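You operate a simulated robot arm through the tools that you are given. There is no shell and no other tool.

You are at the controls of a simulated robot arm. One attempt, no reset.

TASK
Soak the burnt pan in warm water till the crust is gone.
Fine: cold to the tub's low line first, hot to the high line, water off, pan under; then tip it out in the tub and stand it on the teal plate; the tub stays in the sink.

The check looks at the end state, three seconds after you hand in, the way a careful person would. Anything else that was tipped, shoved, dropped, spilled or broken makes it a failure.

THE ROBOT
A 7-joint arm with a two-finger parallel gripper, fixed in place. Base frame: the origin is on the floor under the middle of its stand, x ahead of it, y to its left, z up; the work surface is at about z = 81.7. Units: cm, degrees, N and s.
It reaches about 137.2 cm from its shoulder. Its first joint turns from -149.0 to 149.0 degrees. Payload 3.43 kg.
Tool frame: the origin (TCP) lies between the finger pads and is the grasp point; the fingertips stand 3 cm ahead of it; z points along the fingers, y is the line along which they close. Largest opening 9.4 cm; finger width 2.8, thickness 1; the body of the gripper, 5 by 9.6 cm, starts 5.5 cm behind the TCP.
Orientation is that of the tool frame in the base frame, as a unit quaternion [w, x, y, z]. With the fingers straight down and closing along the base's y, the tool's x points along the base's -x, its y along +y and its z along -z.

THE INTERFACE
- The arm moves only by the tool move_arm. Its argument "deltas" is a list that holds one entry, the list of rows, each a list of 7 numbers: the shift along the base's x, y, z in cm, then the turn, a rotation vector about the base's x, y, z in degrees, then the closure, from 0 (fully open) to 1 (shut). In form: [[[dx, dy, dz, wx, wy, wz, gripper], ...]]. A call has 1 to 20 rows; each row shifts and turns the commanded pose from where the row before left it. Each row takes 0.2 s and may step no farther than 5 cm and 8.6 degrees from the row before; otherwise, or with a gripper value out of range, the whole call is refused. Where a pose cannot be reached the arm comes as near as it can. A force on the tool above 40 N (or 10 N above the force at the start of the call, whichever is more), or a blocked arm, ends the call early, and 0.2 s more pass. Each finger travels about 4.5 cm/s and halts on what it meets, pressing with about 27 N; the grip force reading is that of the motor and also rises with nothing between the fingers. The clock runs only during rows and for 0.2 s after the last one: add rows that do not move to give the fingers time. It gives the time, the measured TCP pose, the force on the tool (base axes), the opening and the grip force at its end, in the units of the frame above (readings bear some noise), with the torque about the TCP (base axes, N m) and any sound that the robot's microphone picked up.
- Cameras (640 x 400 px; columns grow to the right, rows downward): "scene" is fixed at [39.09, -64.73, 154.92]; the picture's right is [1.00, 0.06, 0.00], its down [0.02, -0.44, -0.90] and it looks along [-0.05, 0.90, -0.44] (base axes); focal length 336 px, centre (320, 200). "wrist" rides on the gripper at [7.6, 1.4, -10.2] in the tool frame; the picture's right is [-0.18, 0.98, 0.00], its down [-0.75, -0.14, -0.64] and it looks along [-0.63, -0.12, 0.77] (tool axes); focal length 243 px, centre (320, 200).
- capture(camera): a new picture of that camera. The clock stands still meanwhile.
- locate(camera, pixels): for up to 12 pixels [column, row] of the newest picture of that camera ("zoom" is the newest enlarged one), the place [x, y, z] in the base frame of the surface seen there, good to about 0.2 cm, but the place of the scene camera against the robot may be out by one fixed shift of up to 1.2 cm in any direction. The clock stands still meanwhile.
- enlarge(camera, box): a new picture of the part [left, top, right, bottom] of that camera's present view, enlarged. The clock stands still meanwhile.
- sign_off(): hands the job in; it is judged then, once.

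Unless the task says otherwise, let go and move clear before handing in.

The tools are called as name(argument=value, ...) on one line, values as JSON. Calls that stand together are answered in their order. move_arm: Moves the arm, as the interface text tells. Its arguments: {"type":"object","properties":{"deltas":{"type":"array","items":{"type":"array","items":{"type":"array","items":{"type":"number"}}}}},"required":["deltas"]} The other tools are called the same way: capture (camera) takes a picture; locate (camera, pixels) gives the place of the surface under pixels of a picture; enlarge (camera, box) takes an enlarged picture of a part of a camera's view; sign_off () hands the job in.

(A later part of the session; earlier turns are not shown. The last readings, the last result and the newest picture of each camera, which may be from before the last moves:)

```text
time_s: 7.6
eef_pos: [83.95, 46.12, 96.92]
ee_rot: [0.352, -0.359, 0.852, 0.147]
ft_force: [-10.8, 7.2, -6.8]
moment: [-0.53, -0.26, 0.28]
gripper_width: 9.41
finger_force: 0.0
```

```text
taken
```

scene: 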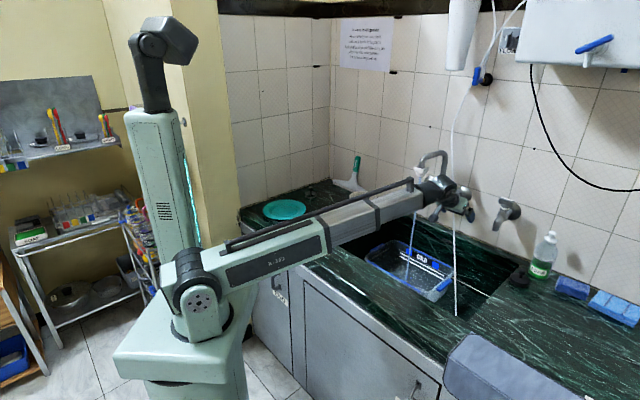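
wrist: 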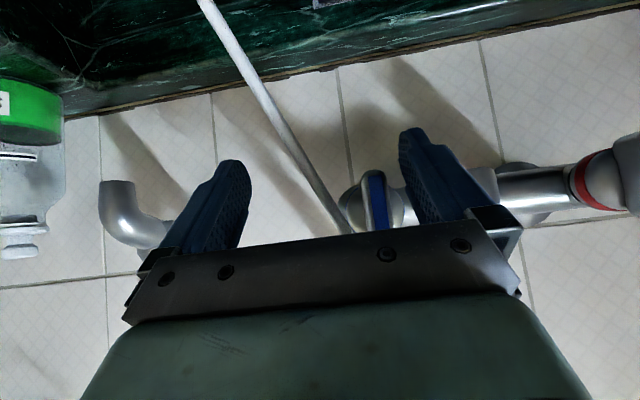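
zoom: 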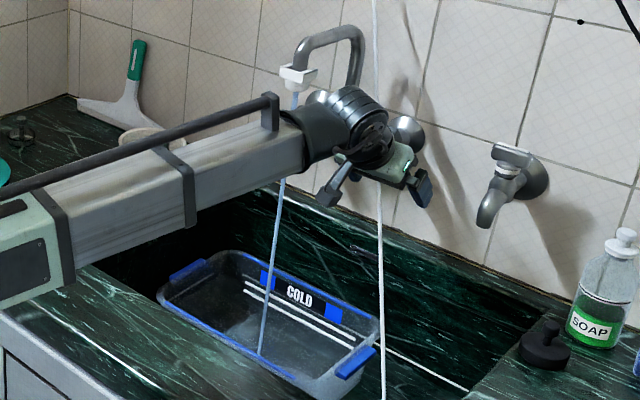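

Water is running from the spout into the middle of the tub and the tub's display now reads "COLD". I'll hold here for a short while and measure how fast the level rises.

move_arm(deltas=[[[0, 0, 0, 0, 0, 0, 0], [0, 0, 0, 0, 0, 0, 0], [0, 0, 0, 0, 0, 0, 0], [0, 0, 0, 0, 0, 0, 0], [0, 0, 0, 0, 0, 0, 0]]])

enlarge(camera="scene", box=[360, 225, 472, 295])

enlarge(camera="wrist", box=[290, 100, 470, 240])

```text
time_s: 8.8
eef_pos: [84.15, 46.0, 96.85]
ee_rot: [0.35, -0.358, 0.853, 0.146]
ft_force: [-24.1, 10.8, -14.0]
moment: [-1.05, -0.33, 0.65]
gripper_width: 9.42
finger_force: 0.2
```

```text
5.71 times, centred on (416, 260) of scene
```

zoom: 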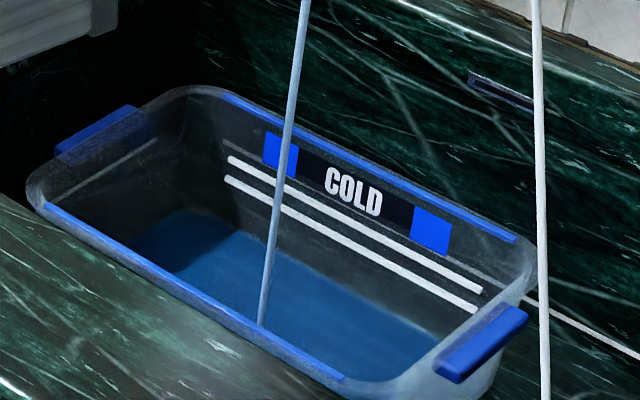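

```text
2.86 times, centred on (380, 170) of wrist
```

zoom: 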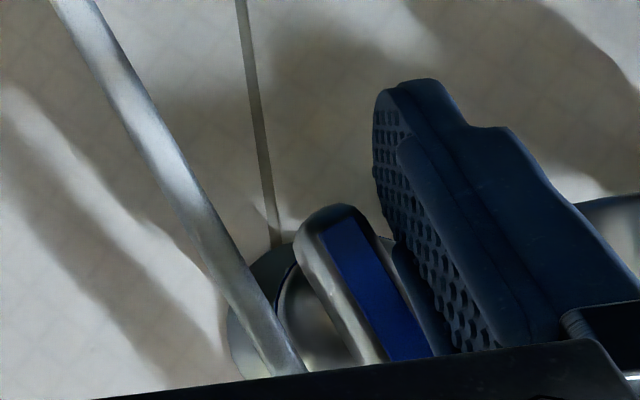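

The water is pooling (blue on the floor), but the push force has grown to about 30 N. I'll ease the finger off slightly and measure the water's height.

move_arm(deltas=[[[-0.25, 0.25, 0, 0, 0, 0, 0], [-0.15, 0.15, 0, 0, 0, 0, 0]]])

enlarge(camera="scene", box=[360, 225, 472, 295])

locate(camera="zoom", pixels=[[200, 250], [330, 300], [400, 340], [230, 290], [180, 230], [350, 350], [340, 190], [350, 250], [480, 308], [480, 289], [228, 180], [232, 160]])

enlarge(camera="wrist", box=[290, 100, 470, 240])

```text
time_s: 9.4
eef_pos: [83.98, 46.2, 97.17]
ee_rot: [0.355, -0.356, 0.852, 0.146]
ft_force: [-1.4, -1.4, -1.8]
moment: [0.12, -0.15, -0.03]
gripper_width: 9.44
finger_force: 0.2
```

```text
5.71 times, centred on (416, 260) of scene
```

zoom: 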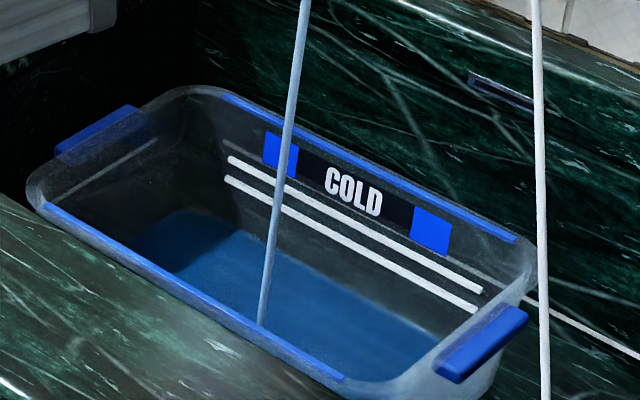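

```text
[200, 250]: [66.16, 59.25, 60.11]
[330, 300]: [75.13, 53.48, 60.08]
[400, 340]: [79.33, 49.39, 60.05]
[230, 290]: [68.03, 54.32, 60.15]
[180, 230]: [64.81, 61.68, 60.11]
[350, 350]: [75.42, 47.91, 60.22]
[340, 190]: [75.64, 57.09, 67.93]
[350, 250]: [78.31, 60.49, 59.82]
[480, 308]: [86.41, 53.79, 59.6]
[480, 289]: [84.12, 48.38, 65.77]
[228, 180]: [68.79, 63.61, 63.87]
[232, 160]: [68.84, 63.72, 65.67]
```

```text
2.86 times, centred on (380, 170) of wrist
```

zoom: 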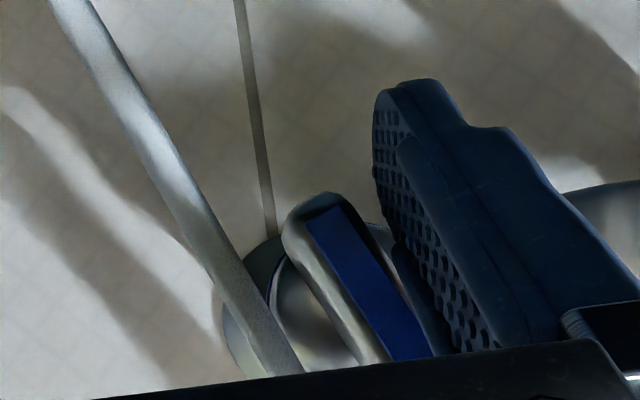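

The handle stays where I left it. The water stands at about 60.1 in scene coordinates, where the low line is at about 63.85 and the high line about 65.7. While it fills I'll move the finger to the upper-left side of the blade, ready to close it.

move_arm(deltas=[[[-1.0, -1.0, 1.42, 0, 0, 0, 0], [-1.0, -1.0, 1.42, 0, 0, 0, 0], [-0.8, 0.6, 2.25, 0, 0, 0, 0], [-0.8, 0.6, 2.25, 0, 0, 0, 0], [0, 0, 0, 0, 0, 0, 0], [0, 0, 0, 0, 0, 0, 0]]])

enlarge(camera="wrist", box=[290, 100, 470, 240])

enlarge(camera="scene", box=[360, 225, 472, 295])

locate(camera="zoom", pixels=[[200, 250], [330, 300], [400, 340], [230, 290], [180, 230], [350, 350]])

```text
time_s: 10.8
eef_pos: [80.17, 45.53, 104.28]
ee_rot: [0.353, -0.357, 0.852, 0.146]
ft_force: [-0.6, 0.1, 0.0]
moment: [0.0, 0.02, 0.01]
gripper_width: 9.41
finger_force: 0.1
```

```text
2.86 times, centred on (380, 170) of wrist
```

zoom: 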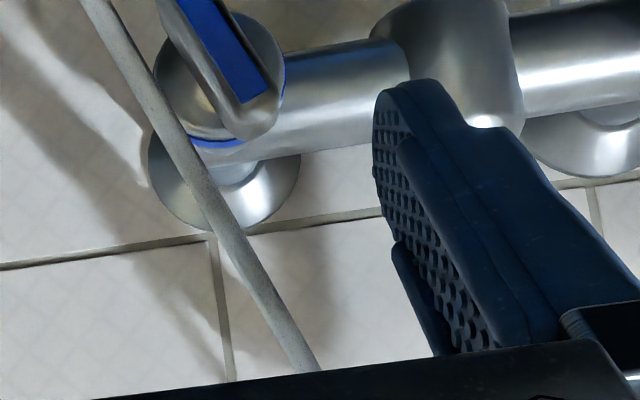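

```text
5.71 times, centred on (416, 260) of scene
```

zoom: 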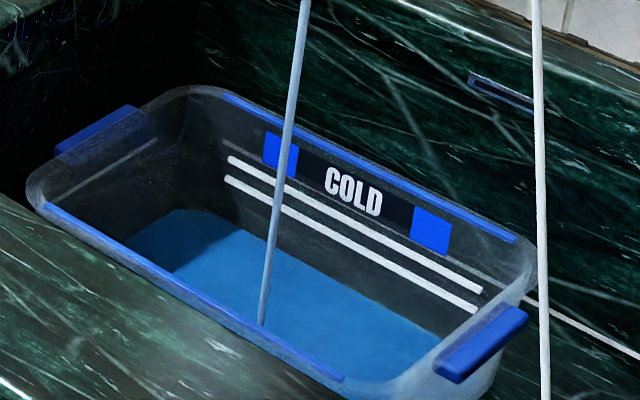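

```text
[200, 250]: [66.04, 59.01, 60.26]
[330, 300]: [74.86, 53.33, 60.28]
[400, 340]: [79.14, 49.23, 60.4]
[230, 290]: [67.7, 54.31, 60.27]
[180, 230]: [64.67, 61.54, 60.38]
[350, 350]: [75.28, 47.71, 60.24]
```

The level rises about 0.14 cm/s, so the low line is roughly 25 s away. I'll wait with the arm clear of the handle and the stream.

move_arm(deltas=[[[0, 0, 0, 0, 0, 0, 0], [0, 0, 0, 0, 0, 0, 0], [0, 0, 0, 0, 0, 0, 0], [0, 0, 0, 0, 0, 0, 0], [0, 0, 0, 0, 0, 0, 0], [0, 0, 0, 0, 0, 0, 0], [0, 0, 0, 0, 0, 0, 0], [0, 0, 0, 0, 0, 0, 0], [0, 0, 0, 0, 0, 0, 0], [0, 0, 0, 0, 0, 0, 0], [0, 0, 0, 0, 0, 0, 0], [0, 0, 0, 0, 0, 0, 0], [0, 0, 0, 0, 0, 0, 0], [0, 0, 0, 0, 0, 0, 0], [0, 0, 0, 0, 0, 0, 0], [0, 0, 0, 0, 0, 0, 0], [0, 0, 0, 0, 0, 0, 0], [0, 0, 0, 0, 0, 0, 0], [0, 0, 0, 0, 0, 0, 0], [0, 0, 0, 0, 0, 0, 0]]])

enlarge(camera="scene", box=[360, 225, 472, 295])

locate(camera="zoom", pixels=[[200, 250], [330, 300], [400, 340], [230, 290], [180, 230], [350, 350]])

capture(camera="wrist")

```text
time_s: 15.0
eef_pos: [80.18, 45.35, 104.29]
ee_rot: [0.353, -0.357, 0.853, 0.146]
ft_force: [0.6, 0.2, -0.4]
moment: [0.01, 0.01, 0.0]
gripper_width: 9.41
finger_force: 0.0
```

```text
5.71 times, centred on (416, 260) of scene
```

zoom: 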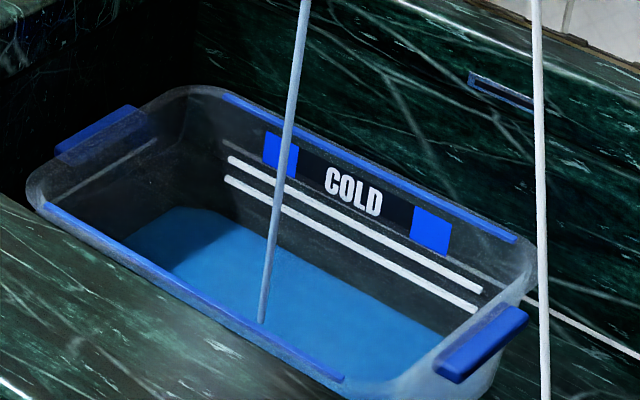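

```text
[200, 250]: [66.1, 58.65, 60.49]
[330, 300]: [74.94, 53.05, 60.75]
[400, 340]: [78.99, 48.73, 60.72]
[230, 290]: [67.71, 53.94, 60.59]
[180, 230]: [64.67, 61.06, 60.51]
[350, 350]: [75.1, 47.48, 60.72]
```

```text
taken
```

wrist: 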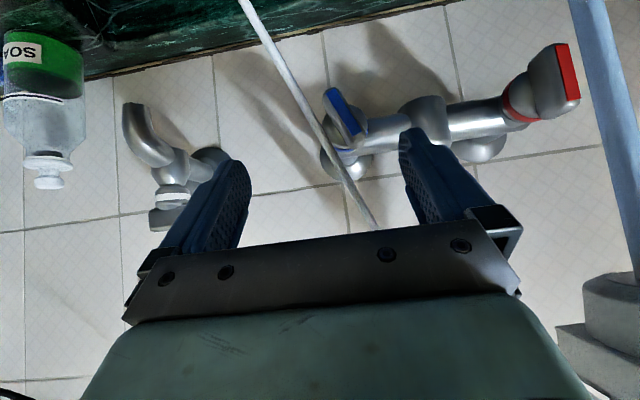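

The rise is about 0.08 cm/s, so I need roughly 40 s more. I'll issue a few waits in a row and then look again.

move_arm(deltas=[[[0, 0, 0, 0, 0, 0, 0], [0, 0, 0, 0, 0, 0, 0], [0, 0, 0, 0, 0, 0, 0], [0, 0, 0, 0, 0, 0, 0], [0, 0, 0, 0, 0, 0, 0], [0, 0, 0, 0, 0, 0, 0], [0, 0, 0, 0, 0, 0, 0], [0, 0, 0, 0, 0, 0, 0], [0, 0, 0, 0, 0, 0, 0], [0, 0, 0, 0, 0, 0, 0], [0, 0, 0, 0, 0, 0, 0], [0, 0, 0, 0, 0, 0, 0], [0, 0, 0, 0, 0, 0, 0], [0, 0, 0, 0, 0, 0, 0], [0, 0, 0, 0, 0, 0, 0], [0, 0, 0, 0, 0, 0, 0], [0, 0, 0, 0, 0, 0, 0], [0, 0, 0, 0, 0, 0, 0], [0, 0, 0, 0, 0, 0, 0], [0, 0, 0, 0, 0, 0, 0]]])

move_arm(deltas=[[[0, 0, 0, 0, 0, 0, 0], [0, 0, 0, 0, 0, 0, 0], [0, 0, 0, 0, 0, 0, 0], [0, 0, 0, 0, 0, 0, 0], [0, 0, 0, 0, 0, 0, 0], [0, 0, 0, 0, 0, 0, 0], [0, 0, 0, 0, 0, 0, 0], [0, 0, 0, 0, 0, 0, 0], [0, 0, 0, 0, 0, 0, 0], [0, 0, 0, 0, 0, 0, 0], [0, 0, 0, 0, 0, 0, 0], [0, 0, 0, 0, 0, 0, 0], [0, 0, 0, 0, 0, 0, 0], [0, 0, 0, 0, 0, 0, 0], [0, 0, 0, 0, 0, 0, 0], [0, 0, 0, 0, 0, 0, 0], [0, 0, 0, 0, 0, 0, 0], [0, 0, 0, 0, 0, 0, 0], [0, 0, 0, 0, 0, 0, 0], [0, 0, 0, 0, 0, 0, 0]]])

move_arm(deltas=[[[0, 0, 0, 0, 0, 0, 0], [0, 0, 0, 0, 0, 0, 0], [0, 0, 0, 0, 0, 0, 0], [0, 0, 0, 0, 0, 0, 0], [0, 0, 0, 0, 0, 0, 0], [0, 0, 0, 0, 0, 0, 0], [0, 0, 0, 0, 0, 0, 0], [0, 0, 0, 0, 0, 0, 0], [0, 0, 0, 0, 0, 0, 0], [0, 0, 0, 0, 0, 0, 0], [0, 0, 0, 0, 0, 0, 0], [0, 0, 0, 0, 0, 0, 0], [0, 0, 0, 0, 0, 0, 0], [0, 0, 0, 0, 0, 0, 0], [0, 0, 0, 0, 0, 0, 0], [0, 0, 0, 0, 0, 0, 0], [0, 0, 0, 0, 0, 0, 0], [0, 0, 0, 0, 0, 0, 0], [0, 0, 0, 0, 0, 0, 0], [0, 0, 0, 0, 0, 0, 0]]])

enlarge(camera="scene", box=[360, 225, 472, 295])

locate(camera="zoom", pixels=[[200, 250], [330, 300], [400, 340], [230, 290], [180, 230], [350, 350]])

```text
time_s: 19.2
eef_pos: [80.02, 45.45, 104.36]
ee_rot: [0.353, -0.359, 0.852, 0.147]
ft_force: [0.4, 0.9, -0.6]
moment: [0.02, 0.01, 0.0]
gripper_width: 9.4
finger_force: 0.1
```

```text
time_s: 23.4
eef_pos: [80.14, 45.42, 104.4]
ee_rot: [0.352, -0.358, 0.852, 0.147]
ft_force: [0.2, 0.2, -1.1]
moment: [-0.03, -0.02, -0.03]
gripper_width: 9.43
finger_force: 0.0
```

```text
time_s: 27.6
eef_pos: [80.15, 45.49, 104.41]
ee_rot: [0.353, -0.358, 0.852, 0.147]
ft_force: [-0.1, 0.0, 0.7]
moment: [0.0, 0.01, -0.02]
gripper_width: 9.39
finger_force: 0.0
```

```text
5.71 times, centred on (416, 260) of scene
```

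zoom: 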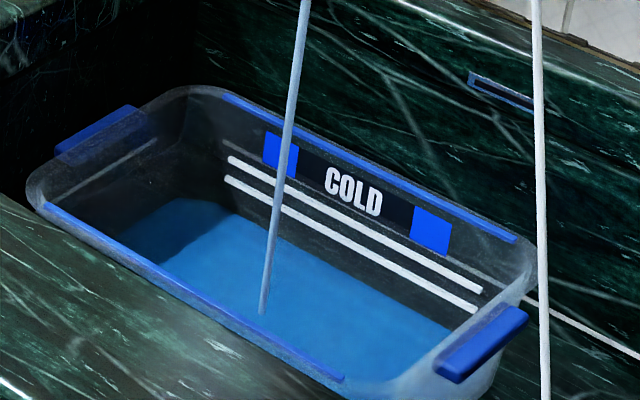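

```text
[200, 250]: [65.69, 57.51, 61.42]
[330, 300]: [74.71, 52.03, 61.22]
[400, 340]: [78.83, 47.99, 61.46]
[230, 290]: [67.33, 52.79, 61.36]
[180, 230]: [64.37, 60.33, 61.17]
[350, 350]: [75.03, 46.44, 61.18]
```

At t = 27.6 s the level is about 61.3, against a low line at 63.85, and the stream stays clean inside the tub. I'll keep waiting.

move_arm(deltas=[[[0, 0, 0, 0, 0, 0, 0], [0, 0, 0, 0, 0, 0, 0], [0, 0, 0, 0, 0, 0, 0], [0, 0, 0, 0, 0, 0, 0], [0, 0, 0, 0, 0, 0, 0], [0, 0, 0, 0, 0, 0, 0], [0, 0, 0, 0, 0, 0, 0], [0, 0, 0, 0, 0, 0, 0], [0, 0, 0, 0, 0, 0, 0], [0, 0, 0, 0, 0, 0, 0], [0, 0, 0, 0, 0, 0, 0], [0, 0, 0, 0, 0, 0, 0], [0, 0, 0, 0, 0, 0, 0], [0, 0, 0, 0, 0, 0, 0], [0, 0, 0, 0, 0, 0, 0], [0, 0, 0, 0, 0, 0, 0], [0, 0, 0, 0, 0, 0, 0], [0, 0, 0, 0, 0, 0, 0], [0, 0, 0, 0, 0, 0, 0], [0, 0, 0, 0, 0, 0, 0]]])

move_arm(deltas=[[[0, 0, 0, 0, 0, 0, 0], [0, 0, 0, 0, 0, 0, 0], [0, 0, 0, 0, 0, 0, 0], [0, 0, 0, 0, 0, 0, 0], [0, 0, 0, 0, 0, 0, 0], [0, 0, 0, 0, 0, 0, 0], [0, 0, 0, 0, 0, 0, 0], [0, 0, 0, 0, 0, 0, 0], [0, 0, 0, 0, 0, 0, 0], [0, 0, 0, 0, 0, 0, 0], [0, 0, 0, 0, 0, 0, 0], [0, 0, 0, 0, 0, 0, 0], [0, 0, 0, 0, 0, 0, 0], [0, 0, 0, 0, 0, 0, 0], [0, 0, 0, 0, 0, 0, 0], [0, 0, 0, 0, 0, 0, 0], [0, 0, 0, 0, 0, 0, 0], [0, 0, 0, 0, 0, 0, 0], [0, 0, 0, 0, 0, 0, 0], [0, 0, 0, 0, 0, 0, 0]]])

move_arm(deltas=[[[0, 0, 0, 0, 0, 0, 0], [0, 0, 0, 0, 0, 0, 0], [0, 0, 0, 0, 0, 0, 0], [0, 0, 0, 0, 0, 0, 0], [0, 0, 0, 0, 0, 0, 0], [0, 0, 0, 0, 0, 0, 0], [0, 0, 0, 0, 0, 0, 0], [0, 0, 0, 0, 0, 0, 0], [0, 0, 0, 0, 0, 0, 0], [0, 0, 0, 0, 0, 0, 0], [0, 0, 0, 0, 0, 0, 0], [0, 0, 0, 0, 0, 0, 0], [0, 0, 0, 0, 0, 0, 0], [0, 0, 0, 0, 0, 0, 0], [0, 0, 0, 0, 0, 0, 0], [0, 0, 0, 0, 0, 0, 0], [0, 0, 0, 0, 0, 0, 0], [0, 0, 0, 0, 0, 0, 0], [0, 0, 0, 0, 0, 0, 0], [0, 0, 0, 0, 0, 0, 0]]])

move_arm(deltas=[[[0, 0, 0, 0, 0, 0, 0], [0, 0, 0, 0, 0, 0, 0], [0, 0, 0, 0, 0, 0, 0], [0, 0, 0, 0, 0, 0, 0], [0, 0, 0, 0, 0, 0, 0], [0, 0, 0, 0, 0, 0, 0], [0, 0, 0, 0, 0, 0, 0], [0, 0, 0, 0, 0, 0, 0], [0, 0, 0, 0, 0, 0, 0], [0, 0, 0, 0, 0, 0, 0], [0, 0, 0, 0, 0, 0, 0], [0, 0, 0, 0, 0, 0, 0], [0, 0, 0, 0, 0, 0, 0], [0, 0, 0, 0, 0, 0, 0], [0, 0, 0, 0, 0, 0, 0], [0, 0, 0, 0, 0, 0, 0], [0, 0, 0, 0, 0, 0, 0], [0, 0, 0, 0, 0, 0, 0], [0, 0, 0, 0, 0, 0, 0], [0, 0, 0, 0, 0, 0, 0]]])

enlarge(camera="scene", box=[360, 225, 472, 295])

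locate(camera="zoom", pixels=[[200, 250], [330, 300], [400, 340], [230, 290], [180, 230], [350, 350], [350, 330], [220, 260], [300, 320], [370, 310]])

```text
time_s: 31.8
eef_pos: [80.22, 45.54, 104.37]
ee_rot: [0.353, -0.358, 0.852, 0.147]
ft_force: [-0.3, 1.1, -0.1]
moment: [0.01, 0.01, 0.05]
gripper_width: 9.38
finger_force: 0.1
```

```text
time_s: 36.0
eef_pos: [80.12, 45.51, 104.27]
ee_rot: [0.352, -0.357, 0.852, 0.147]
ft_force: [-0.3, 0.3, 0.1]
moment: [-0.02, -0.03, 0.0]
gripper_width: 9.4
finger_force: 0.0
```

```text
time_s: 40.2
eef_pos: [80.22, 45.42, 104.27]
ee_rot: [0.353, -0.357, 0.853, 0.146]
ft_force: [-0.5, -0.3, -0.8]
moment: [-0.01, 0.02, 0.0]
gripper_width: 9.37
finger_force: 0.0
```

```text
time_s: 44.4
eef_pos: [80.12, 45.48, 104.35]
ee_rot: [0.353, -0.357, 0.853, 0.146]
ft_force: [0.6, -0.4, -0.3]
moment: [0.04, 0.01, 0.0]
gripper_width: 9.41
finger_force: 0.0
```

```text
5.71 times, centred on (416, 260) of scene
```

zoom: 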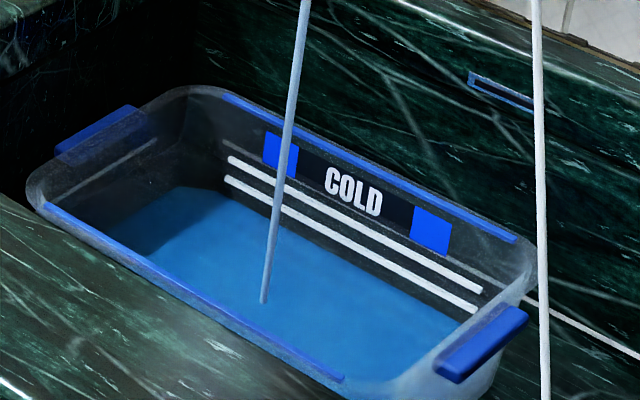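

```text
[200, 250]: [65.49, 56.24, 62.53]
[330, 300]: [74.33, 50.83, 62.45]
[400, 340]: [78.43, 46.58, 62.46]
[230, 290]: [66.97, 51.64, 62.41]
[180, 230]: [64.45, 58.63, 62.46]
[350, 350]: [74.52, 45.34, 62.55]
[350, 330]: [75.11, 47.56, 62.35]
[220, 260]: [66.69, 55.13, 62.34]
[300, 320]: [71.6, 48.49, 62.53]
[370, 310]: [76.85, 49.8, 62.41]
```

The level is about 62.45 at t = 44.4 s, rising 0.068 cm/s, so around 20 s remain to the low line. I'll wait about 12 s more and then measure finely.

move_arm(deltas=[[[0, 0, 0, 0, 0, 0, 0], [0, 0, 0, 0, 0, 0, 0], [0, 0, 0, 0, 0, 0, 0], [0, 0, 0, 0, 0, 0, 0], [0, 0, 0, 0, 0, 0, 0], [0, 0, 0, 0, 0, 0, 0], [0, 0, 0, 0, 0, 0, 0], [0, 0, 0, 0, 0, 0, 0], [0, 0, 0, 0, 0, 0, 0], [0, 0, 0, 0, 0, 0, 0], [0, 0, 0, 0, 0, 0, 0], [0, 0, 0, 0, 0, 0, 0], [0, 0, 0, 0, 0, 0, 0], [0, 0, 0, 0, 0, 0, 0], [0, 0, 0, 0, 0, 0, 0], [0, 0, 0, 0, 0, 0, 0], [0, 0, 0, 0, 0, 0, 0], [0, 0, 0, 0, 0, 0, 0], [0, 0, 0, 0, 0, 0, 0], [0, 0, 0, 0, 0, 0, 0]]])

move_arm(deltas=[[[0, 0, 0, 0, 0, 0, 0], [0, 0, 0, 0, 0, 0, 0], [0, 0, 0, 0, 0, 0, 0], [0, 0, 0, 0, 0, 0, 0], [0, 0, 0, 0, 0, 0, 0], [0, 0, 0, 0, 0, 0, 0], [0, 0, 0, 0, 0, 0, 0], [0, 0, 0, 0, 0, 0, 0], [0, 0, 0, 0, 0, 0, 0], [0, 0, 0, 0, 0, 0, 0], [0, 0, 0, 0, 0, 0, 0], [0, 0, 0, 0, 0, 0, 0], [0, 0, 0, 0, 0, 0, 0], [0, 0, 0, 0, 0, 0, 0], [0, 0, 0, 0, 0, 0, 0], [0, 0, 0, 0, 0, 0, 0], [0, 0, 0, 0, 0, 0, 0], [0, 0, 0, 0, 0, 0, 0], [0, 0, 0, 0, 0, 0, 0], [0, 0, 0, 0, 0, 0, 0]]])

enlarge(camera="scene", box=[396, 245, 450, 285])

locate(camera="zoom", pixels=[[100, 200], [200, 250], [300, 300], [200, 300], [120, 260], [350, 350]])

enlarge(camera="wrist", box=[290, 100, 470, 240])

```text
time_s: 48.6
eef_pos: [80.18, 45.47, 104.35]
ee_rot: [0.353, -0.357, 0.852, 0.146]
ft_force: [-0.7, -0.7, -0.1]
moment: [0.01, -0.01, -0.02]
gripper_width: 9.41
finger_force: 0.2
```

```text
time_s: 52.8
eef_pos: [80.18, 45.46, 104.44]
ee_rot: [0.352, -0.357, 0.853, 0.146]
ft_force: [-0.1, -0.6, 0.1]
moment: [0.01, 0.01, 0.01]
gripper_width: 9.36
finger_force: 0.0
```

```text
10.00 times, centred on (423, 265) of scene
```

zoom: 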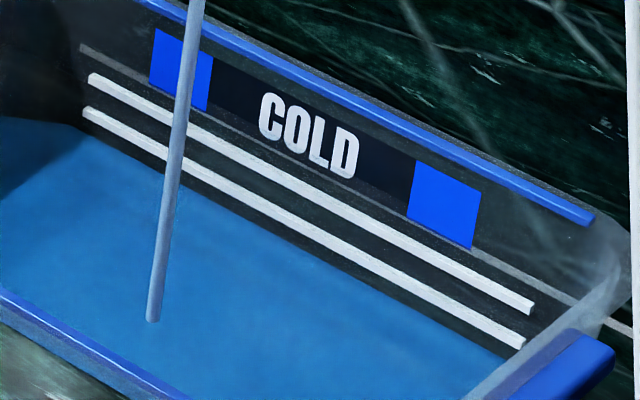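

```text
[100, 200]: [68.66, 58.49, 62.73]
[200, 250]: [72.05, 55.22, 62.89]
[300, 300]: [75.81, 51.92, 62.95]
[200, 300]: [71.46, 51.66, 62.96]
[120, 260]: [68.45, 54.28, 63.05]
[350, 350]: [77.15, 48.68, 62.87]
```

```text
2.86 times, centred on (380, 170) of wrist
```

zoom: 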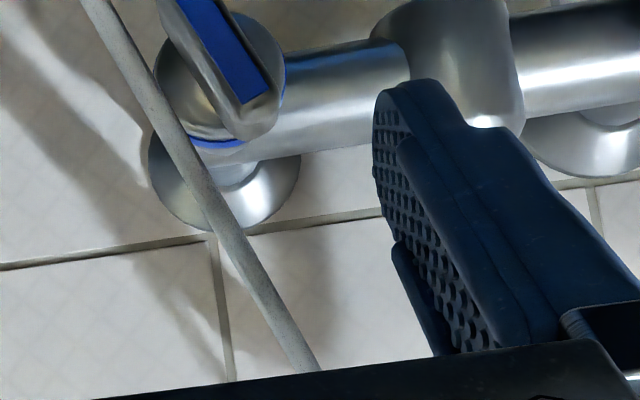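

The level is about 62.93 and the water's edge is within roughly 0.7 cm of the low line. I'll measure where the upper end of the tilted blue blade sits, so I can line up the closing push.

capture(camera="wrist")

locate(camera="wrist", pixels=[[356, 128], [350, 118], [340, 103], [332, 92], [360, 135], [364, 128], [355, 110], [345, 97], [354, 140], [346, 128], [330, 150], [348, 146]])

```text
taken
```

wrist: 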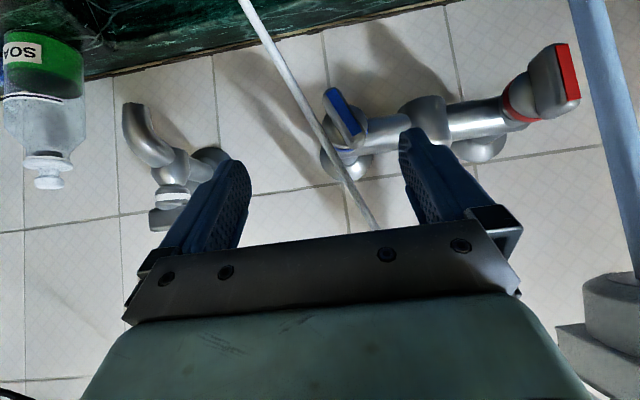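

```text
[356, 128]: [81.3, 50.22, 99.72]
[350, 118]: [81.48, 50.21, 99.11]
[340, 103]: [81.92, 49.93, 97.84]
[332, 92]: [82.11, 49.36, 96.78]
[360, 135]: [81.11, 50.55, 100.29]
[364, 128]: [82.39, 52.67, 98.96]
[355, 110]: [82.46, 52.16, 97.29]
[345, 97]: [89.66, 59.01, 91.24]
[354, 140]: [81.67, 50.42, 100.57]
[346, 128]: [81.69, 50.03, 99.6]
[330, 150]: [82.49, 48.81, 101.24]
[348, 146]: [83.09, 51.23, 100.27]
```

The blade is about 24° open, with its upper end near (81.1,50.6,100.3). I'll slide in beside its upper-left side without pushing yet.

move_arm(deltas=[[[0.69, 0.69, -0.93, 0, 0, 0, 0], [0.69, 0.69, -0.93, 0, 0, 0, 0], [0.69, 0.69, -0.93, 0, 0, 0, 0], [0, 0, 0, 0, 0, 0, 0]]])

enlarge(camera="wrist", box=[290, 100, 470, 240])

enlarge(camera="scene", box=[396, 245, 450, 285])

locate(camera="zoom", pixels=[[100, 200], [200, 250], [300, 300], [200, 300], [120, 260], [350, 350], [250, 197], [400, 275], [480, 317], [350, 209], [450, 262], [300, 183]])

```text
time_s: 53.8
eef_pos: [82.26, 47.51, 101.54]
ee_rot: [0.352, -0.358, 0.852, 0.146]
ft_force: [0.0, -1.0, 0.9]
moment: [0.0, 0.02, -0.03]
gripper_width: 9.42
finger_force: 0.0
```

```text
2.86 times, centred on (380, 170) of wrist
```

zoom: 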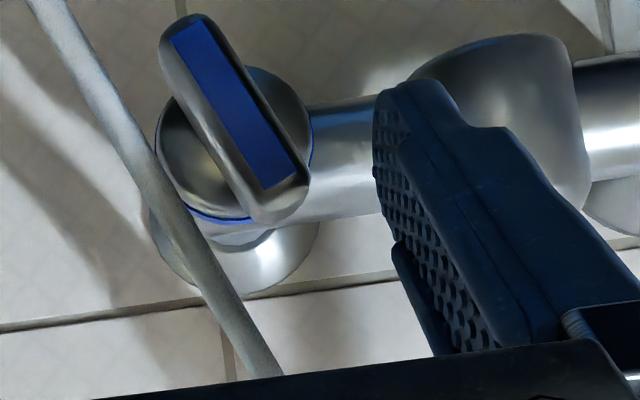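

```text
10.00 times, centred on (423, 265) of scene
```

zoom: 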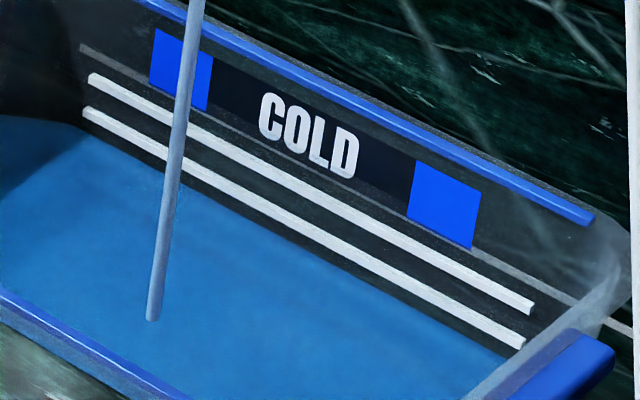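

```text
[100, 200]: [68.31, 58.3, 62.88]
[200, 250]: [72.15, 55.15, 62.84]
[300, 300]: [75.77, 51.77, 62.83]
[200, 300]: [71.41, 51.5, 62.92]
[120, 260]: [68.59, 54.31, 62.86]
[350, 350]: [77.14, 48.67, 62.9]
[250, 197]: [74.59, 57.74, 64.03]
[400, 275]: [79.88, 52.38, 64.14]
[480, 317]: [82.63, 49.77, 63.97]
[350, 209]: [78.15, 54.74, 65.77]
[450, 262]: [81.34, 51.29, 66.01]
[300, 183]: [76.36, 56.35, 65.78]
```

The low line measures z≈64.05 and the high line ≈65.85, with the water now at 62.87. I'll hold the finger beside the blade and wait about 12 s more.

move_arm(deltas=[[[0, 0, 0, 0, 0, 0, 0], [0, 0, 0, 0, 0, 0, 0], [0, 0, 0, 0, 0, 0, 0], [0, 0, 0, 0, 0, 0, 0], [0, 0, 0, 0, 0, 0, 0], [0, 0, 0, 0, 0, 0, 0], [0, 0, 0, 0, 0, 0, 0], [0, 0, 0, 0, 0, 0, 0], [0, 0, 0, 0, 0, 0, 0], [0, 0, 0, 0, 0, 0, 0], [0, 0, 0, 0, 0, 0, 0], [0, 0, 0, 0, 0, 0, 0], [0, 0, 0, 0, 0, 0, 0], [0, 0, 0, 0, 0, 0, 0], [0, 0, 0, 0, 0, 0, 0], [0, 0, 0, 0, 0, 0, 0], [0, 0, 0, 0, 0, 0, 0], [0, 0, 0, 0, 0, 0, 0], [0, 0, 0, 0, 0, 0, 0], [0, 0, 0, 0, 0, 0, 0]]])

move_arm(deltas=[[[0, 0, 0, 0, 0, 0, 0], [0, 0, 0, 0, 0, 0, 0], [0, 0, 0, 0, 0, 0, 0], [0, 0, 0, 0, 0, 0, 0], [0, 0, 0, 0, 0, 0, 0], [0, 0, 0, 0, 0, 0, 0], [0, 0, 0, 0, 0, 0, 0], [0, 0, 0, 0, 0, 0, 0], [0, 0, 0, 0, 0, 0, 0], [0, 0, 0, 0, 0, 0, 0], [0, 0, 0, 0, 0, 0, 0], [0, 0, 0, 0, 0, 0, 0], [0, 0, 0, 0, 0, 0, 0], [0, 0, 0, 0, 0, 0, 0], [0, 0, 0, 0, 0, 0, 0], [0, 0, 0, 0, 0, 0, 0], [0, 0, 0, 0, 0, 0, 0], [0, 0, 0, 0, 0, 0, 0], [0, 0, 0, 0, 0, 0, 0], [0, 0, 0, 0, 0, 0, 0]]])

move_arm(deltas=[[[0, 0, 0, 0, 0, 0, 0], [0, 0, 0, 0, 0, 0, 0], [0, 0, 0, 0, 0, 0, 0], [0, 0, 0, 0, 0, 0, 0], [0, 0, 0, 0, 0, 0, 0], [0, 0, 0, 0, 0, 0, 0], [0, 0, 0, 0, 0, 0, 0], [0, 0, 0, 0, 0, 0, 0], [0, 0, 0, 0, 0, 0, 0], [0, 0, 0, 0, 0, 0, 0], [0, 0, 0, 0, 0, 0, 0], [0, 0, 0, 0, 0, 0, 0], [0, 0, 0, 0, 0, 0, 0], [0, 0, 0, 0, 0, 0, 0], [0, 0, 0, 0, 0, 0, 0], [0, 0, 0, 0, 0, 0, 0], [0, 0, 0, 0, 0, 0, 0], [0, 0, 0, 0, 0, 0, 0]]])

enlarge(camera="scene", box=[396, 245, 450, 285])

locate(camera="zoom", pixels=[[100, 200], [200, 250], [300, 300], [200, 300], [120, 260], [350, 350], [250, 280], [300, 340], [100, 170], [350, 320], [60, 200], [400, 350]])

```text
time_s: 58.0
eef_pos: [82.36, 47.53, 101.61]
ee_rot: [0.353, -0.357, 0.852, 0.146]
ft_force: [0.3, 0.6, 0.1]
moment: [0.01, 0.0, 0.03]
gripper_width: 9.4
finger_force: 0.0
```

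```text
time_s: 62.2
eef_pos: [82.3, 47.6, 101.51]
ee_rot: [0.353, -0.357, 0.853, 0.146]
ft_force: [-0.3, 0.3, 0.2]
moment: [0.03, -0.02, 0.01]
gripper_width: 9.4
finger_force: 0.1
```

```text
time_s: 66.0
eef_pos: [82.28, 47.59, 101.6]
ee_rot: [0.353, -0.357, 0.852, 0.146]
ft_force: [-0.1, 0.2, -0.6]
moment: [-0.03, 0.0, -0.01]
gripper_width: 9.41
finger_force: 0.2
```

```text
10.00 times, centred on (423, 265) of scene
```

zoom: 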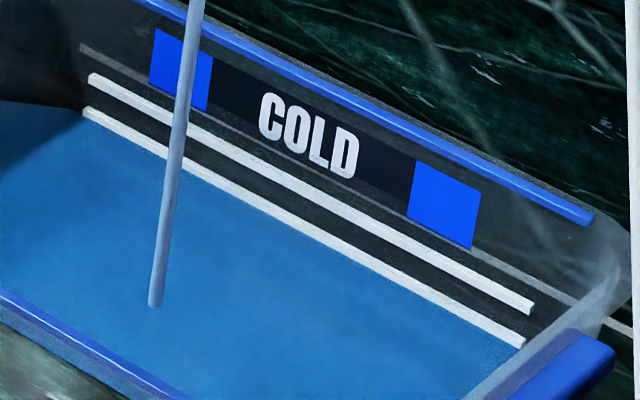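

```text
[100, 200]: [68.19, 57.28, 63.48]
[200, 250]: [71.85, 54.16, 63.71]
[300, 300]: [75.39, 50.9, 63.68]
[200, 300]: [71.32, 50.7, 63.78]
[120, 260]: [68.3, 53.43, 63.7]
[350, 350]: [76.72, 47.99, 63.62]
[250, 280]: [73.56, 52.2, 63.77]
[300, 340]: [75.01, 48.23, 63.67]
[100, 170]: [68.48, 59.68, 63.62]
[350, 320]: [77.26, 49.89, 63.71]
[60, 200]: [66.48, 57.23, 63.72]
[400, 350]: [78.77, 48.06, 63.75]
```

The water (≈63.68) has reached the lower edge of the low line. I'll wait about 2 s more, then begin pushing the blade's upper end back to the right.

move_arm(deltas=[[[0, 0, 0, 0, 0, 0, 0], [0, 0, 0, 0, 0, 0, 0], [0, 0, 0, 0, 0, 0, 0], [0, 0, 0, 0, 0, 0, 0], [0, 0, 0, 0, 0, 0, 0], [0, 0, 0, 0, 0, 0, 0], [0, 0, 0, 0, 0, 0, 0], [0.25, -0.25, 0, 0, 0, 0, 0], [0.25, -0.25, 0, 0, 0, 0, 0], [0.25, -0.25, 0, 0, 0, 0, 0], [0.25, -0.25, 0, 0, 0, 0, 0], [0.2, -0.2, 0, 0, 0, 0, 0], [0, 0, 0, 0, 0, 0, 0]]])

enlarge(camera="wrist", box=[290, 100, 470, 240])

enlarge(camera="scene", box=[396, 245, 450, 285])

locate(camera="zoom", pixels=[[100, 200], [200, 250], [300, 300], [200, 300], [120, 260], [350, 350], [250, 280], [300, 340], [100, 170], [350, 320], [60, 200], [400, 350]])

```text
time_s: 68.8
eef_pos: [83.5, 46.39, 101.53]
ee_rot: [0.352, -0.358, 0.852, 0.147]
ft_force: [-0.9, 1.0, 0.9]
moment: [0.03, 0.01, 0.01]
gripper_width: 9.41
finger_force: 0.1
```

```text
2.86 times, centred on (380, 170) of wrist
```

zoom: 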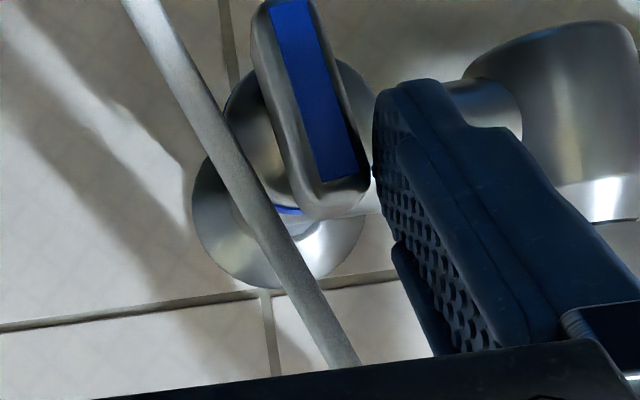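

```text
10.00 times, centred on (423, 265) of scene
```

zoom: 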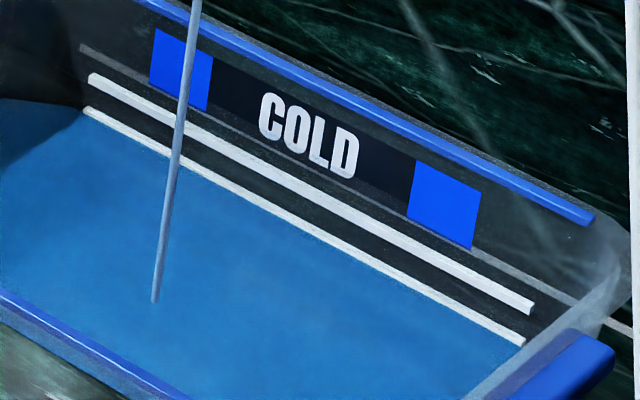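

```text
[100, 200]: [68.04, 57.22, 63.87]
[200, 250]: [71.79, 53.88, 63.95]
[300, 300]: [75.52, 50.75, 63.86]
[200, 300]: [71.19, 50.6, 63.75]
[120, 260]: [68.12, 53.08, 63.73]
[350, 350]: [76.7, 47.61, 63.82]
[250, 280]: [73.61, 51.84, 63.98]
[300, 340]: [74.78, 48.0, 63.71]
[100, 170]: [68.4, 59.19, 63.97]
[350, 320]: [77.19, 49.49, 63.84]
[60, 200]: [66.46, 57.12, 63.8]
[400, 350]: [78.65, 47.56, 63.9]
```

The level is 63.85 and the blade is now about 10° from vertical, with hardly any force. I'll push on in small steps until it is shut.

move_arm(deltas=[[[0.17, -0.17, 0, 0, 0, 0, 0], [0.17, -0.17, 0, 0, 0, 0, 0], [0.17, -0.17, 0, 0, 0, 0, 0]]])

enlarge(camera="wrist", box=[290, 100, 470, 240])

enlarge(camera="scene", box=[396, 245, 450, 285])

```text
time_s: 69.6
eef_pos: [83.76, 46.19, 101.47]
ee_rot: [0.351, -0.358, 0.852, 0.149]
ft_force: [-16.7, 20.2, -1.7]
moment: [0.6, 0.16, 0.24]
gripper_width: 9.43
finger_force: 0.2
```

```text
2.86 times, centred on (380, 170) of wrist
```

zoom: 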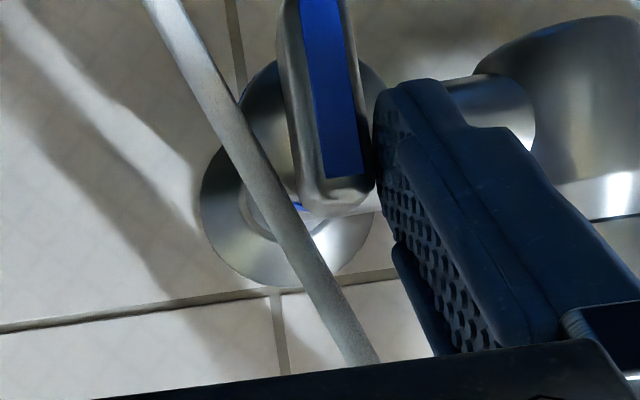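

```text
10.00 times, centred on (423, 265) of scene
```

zoom: 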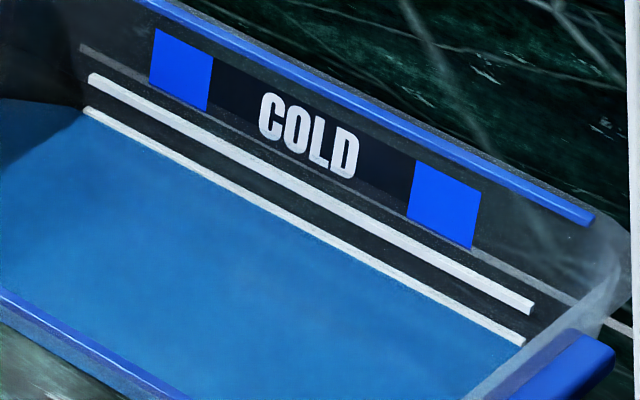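

The stream has stopped, the blade is upright against its stop (26 N) and the water stands on the low line at ≈63.85. I'll release, retreat the way I came and cross over in front of the spout toward the red tap.

move_arm(deltas=[[[-0.35, 0.35, 0, 0, 0, 0, 0], [-1.0, -1.0, 1.42, 0, 0, 0, 0], [-1.0, -1.0, 1.42, 0, 0, 0, 0], [-2.18, -1.78, 2.32, -3.54, 3.54, 0, 0], [-2.18, -1.78, 2.32, -3.54, 3.54, 0, 0], [-2.18, -1.78, 2.32, -3.54, 3.54, 0, 0], [-2.18, -1.78, 2.32, -3.54, 3.54, 0, 0], [-2.18, -1.78, 2.32, -3.54, 3.54, 0, 0], [0, 0, 0, 0, 0, 0, 0]]])

enlarge(camera="scene", box=[370, 130, 490, 290])

enlarge(camera="scene", box=[396, 245, 450, 285])

capture(camera="wrist")

```text
time_s: 71.6
eef_pos: [70.59, 35.31, 115.97]
ee_rot: [0.158, -0.38, 0.909, 0.067]
ft_force: [0.0, 0.8, -0.9]
moment: [-0.01, 0.0, 0.01]
gripper_width: 9.4
finger_force: 0.0
```

```text
2.50 times, centred on (430, 210) of scene
```

zoom: 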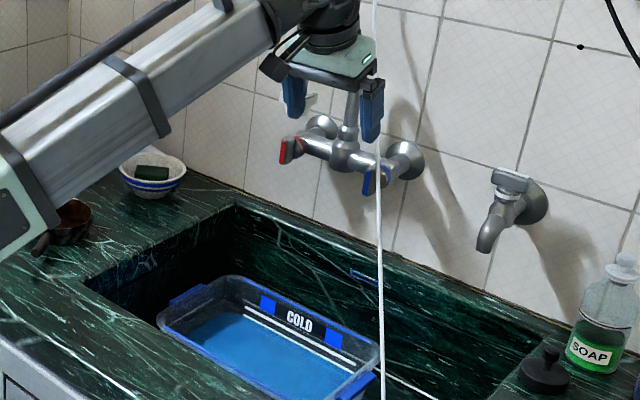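

```text
10.00 times, centred on (423, 265) of scene
```

zoom: 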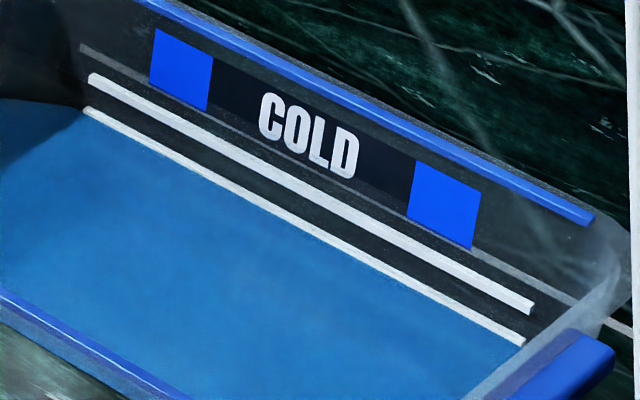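

```text
taken
```

wrist: 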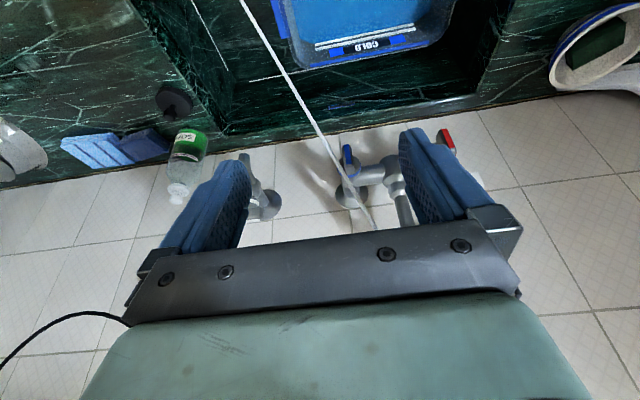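

Water is off, the blue handle is upright and the level sits on the low line. I'll move across to the left side and down to a pre-approach in front of the red tap.

move_arm(deltas=[[[-2.85, 2.85, 0, 0, 0, 0, 0], [-2.85, 2.85, 0, 0, 0, 0, 0], [-2.85, 2.85, 0, 0, 0, 0, 0], [-2.85, 2.85, 0, 0, 0, 0, 0], [-2.85, 2.85, 0, 0, 0, 0, 0], [-2.85, 2.85, 0, 0, 0, 0, 0], [1.75, 1.8, -2.97, 3.54, -3.54, 0, 0], [1.75, 1.8, -2.97, 3.54, -3.54, 0, 0], [1.75, 1.8, -2.97, 3.54, -3.54, 0, 0], [1.75, 1.8, -2.97, 3.54, -3.54, 0, 0], [1.75, 1.8, -2.97, 3.54, -3.54, 0, 0], [0, 0, 0, 0, 0, 0, 0]]])

capture(camera="wrist")

capture(camera="scene")

```text
time_s: 74.2
eef_pos: [62.55, 61.56, 100.93]
ee_rot: [0.354, -0.357, 0.852, 0.147]
ft_force: [0.5, -0.5, 0.7]
moment: [-0.01, 0.02, 0.01]
gripper_width: 9.39
finger_force: 0.0
```

```text
taken
```

wrist: 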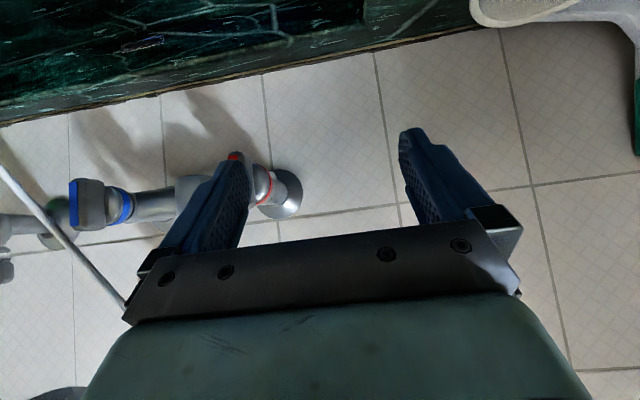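

```text
taken
```

scene: 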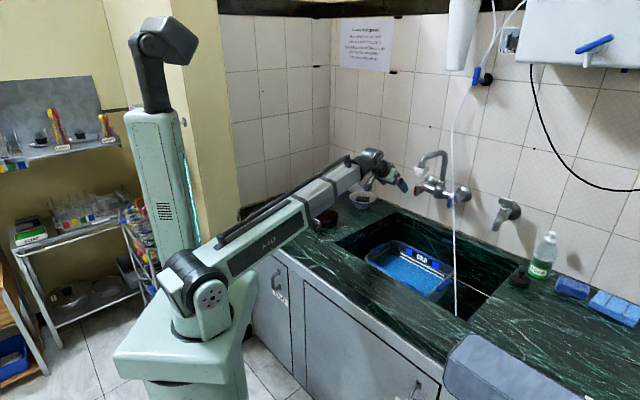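

The red handle sits just beyond the right finger (image left, near (250,175)). I'll slide in so that finger's outer face lies to the left of the red blade's lower half.

move_arm(deltas=[[[0.93, 0.98, -1.33, 0, 0, 0, 0], [0.93, 0.98, -1.33, 0, 0, 0, 0], [0.93, 0.98, -1.33, 0, 0, 0, 0], [0, 0, 0, 0, 0, 0, 0]]])

enlarge(camera="wrist", box=[120, 100, 300, 240])

enlarge(camera="scene", box=[380, 140, 470, 230])

```text
time_s: 75.2
eef_pos: [65.2, 64.41, 97.2]
ee_rot: [0.353, -0.357, 0.852, 0.147]
ft_force: [0.5, 0.2, -0.2]
moment: [0.02, 0.0, 0.03]
gripper_width: 9.41
finger_force: 0.1
```

```text
2.86 times, centred on (210, 170) of wrist
```

zoom: 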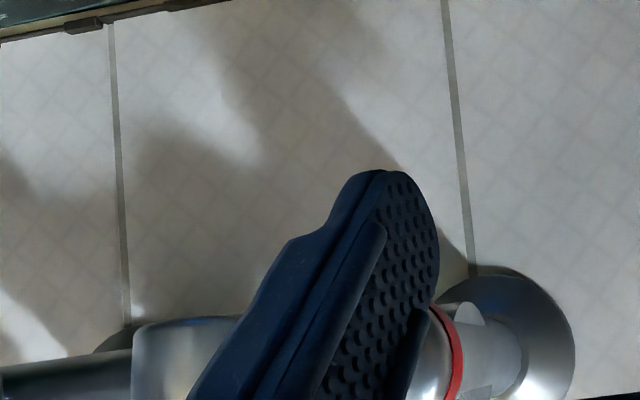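

```text
4.44 times, centred on (425, 185) of scene
```

zoom: 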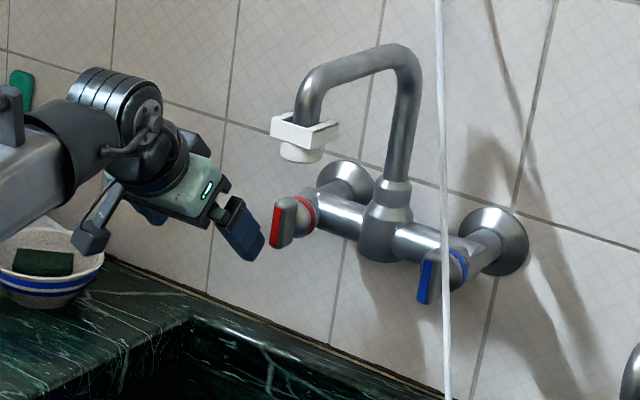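

The scene zoom shows the finger just to the left of the red blade with a small gap. I'll push gently right in small steps.

move_arm(deltas=[[[0.25, -0.25, 0, 0, 0, 0, 0], [0.25, -0.25, 0, 0, 0, 0, 0], [0.25, -0.25, 0, 0, 0, 0, 0], [0.2, -0.2, 0, 0, 0, 0, 0]]])

enlarge(camera="scene", box=[380, 140, 470, 230])

```text
time_s: 76.2
eef_pos: [66.08, 63.35, 97.01]
ee_rot: [0.352, -0.357, 0.853, 0.147]
ft_force: [-2.9, 6.0, -6.4]
moment: [0.14, 0.28, 0.19]
gripper_width: 9.08
finger_force: 0.1
```

```text
4.44 times, centred on (425, 185) of scene
```

zoom: 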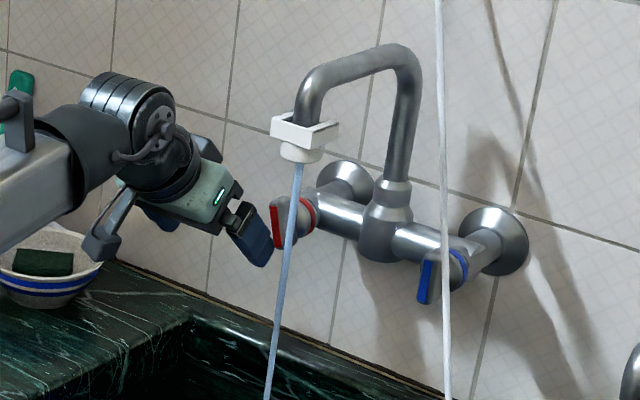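

Hot water is now flowing, so red opens in the same direction as blue. I'll push a little more for a similar flow, then back off.

move_arm(deltas=[[[0.2, -0.2, 0, 0, 0, 0, 0], [0.2, -0.2, 0, 0, 0, 0, 0], [0.1, -0.1, 0, 0, 0, 0, 0], [-0.2, 0.2, 0, 0, 0, 0, 0], [-0.2, 0.2, 0, 0, 0, 0, 0]]])

enlarge(camera="scene", box=[380, 140, 470, 230])

enlarge(camera="scene", box=[360, 225, 472, 295])

locate(camera="zoom", pixels=[[200, 250], [330, 300], [400, 340], [230, 290], [180, 230], [350, 350], [350, 330], [220, 260], [300, 320], [370, 310]])

```text
time_s: 77.4
eef_pos: [66.17, 63.25, 97.18]
ee_rot: [0.354, -0.357, 0.852, 0.146]
ft_force: [-0.7, -0.7, -0.3]
moment: [0.0, -0.01, 0.01]
gripper_width: 9.41
finger_force: 0.0
```

```text
4.44 times, centred on (425, 185) of scene
```

zoom: 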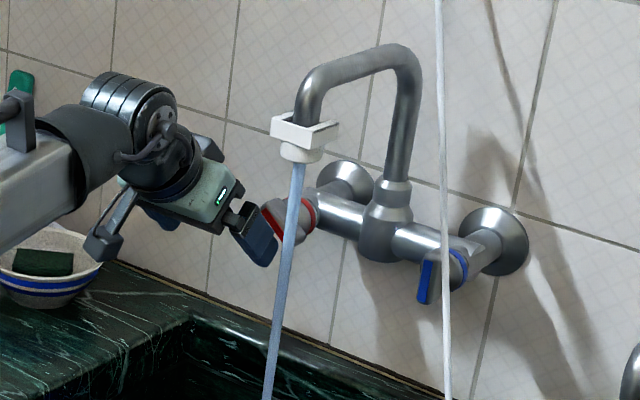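

```text
5.71 times, centred on (416, 260) of scene
```

zoom: 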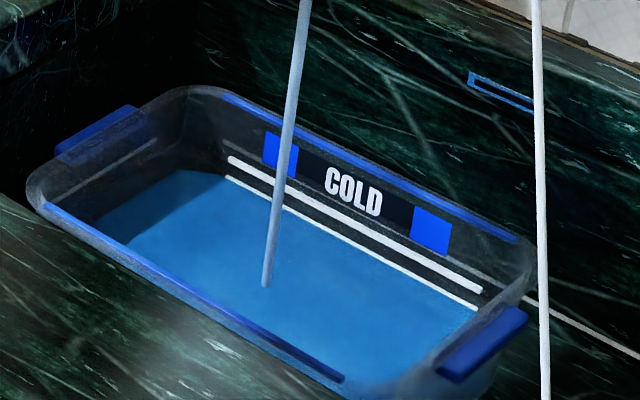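

```text
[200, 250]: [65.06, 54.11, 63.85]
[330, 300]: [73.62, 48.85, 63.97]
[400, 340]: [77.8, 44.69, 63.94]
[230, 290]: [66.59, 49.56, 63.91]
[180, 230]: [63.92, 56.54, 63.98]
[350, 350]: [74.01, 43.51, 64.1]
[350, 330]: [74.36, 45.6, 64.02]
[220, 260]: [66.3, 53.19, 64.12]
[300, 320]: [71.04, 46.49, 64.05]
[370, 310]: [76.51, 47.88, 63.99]
```

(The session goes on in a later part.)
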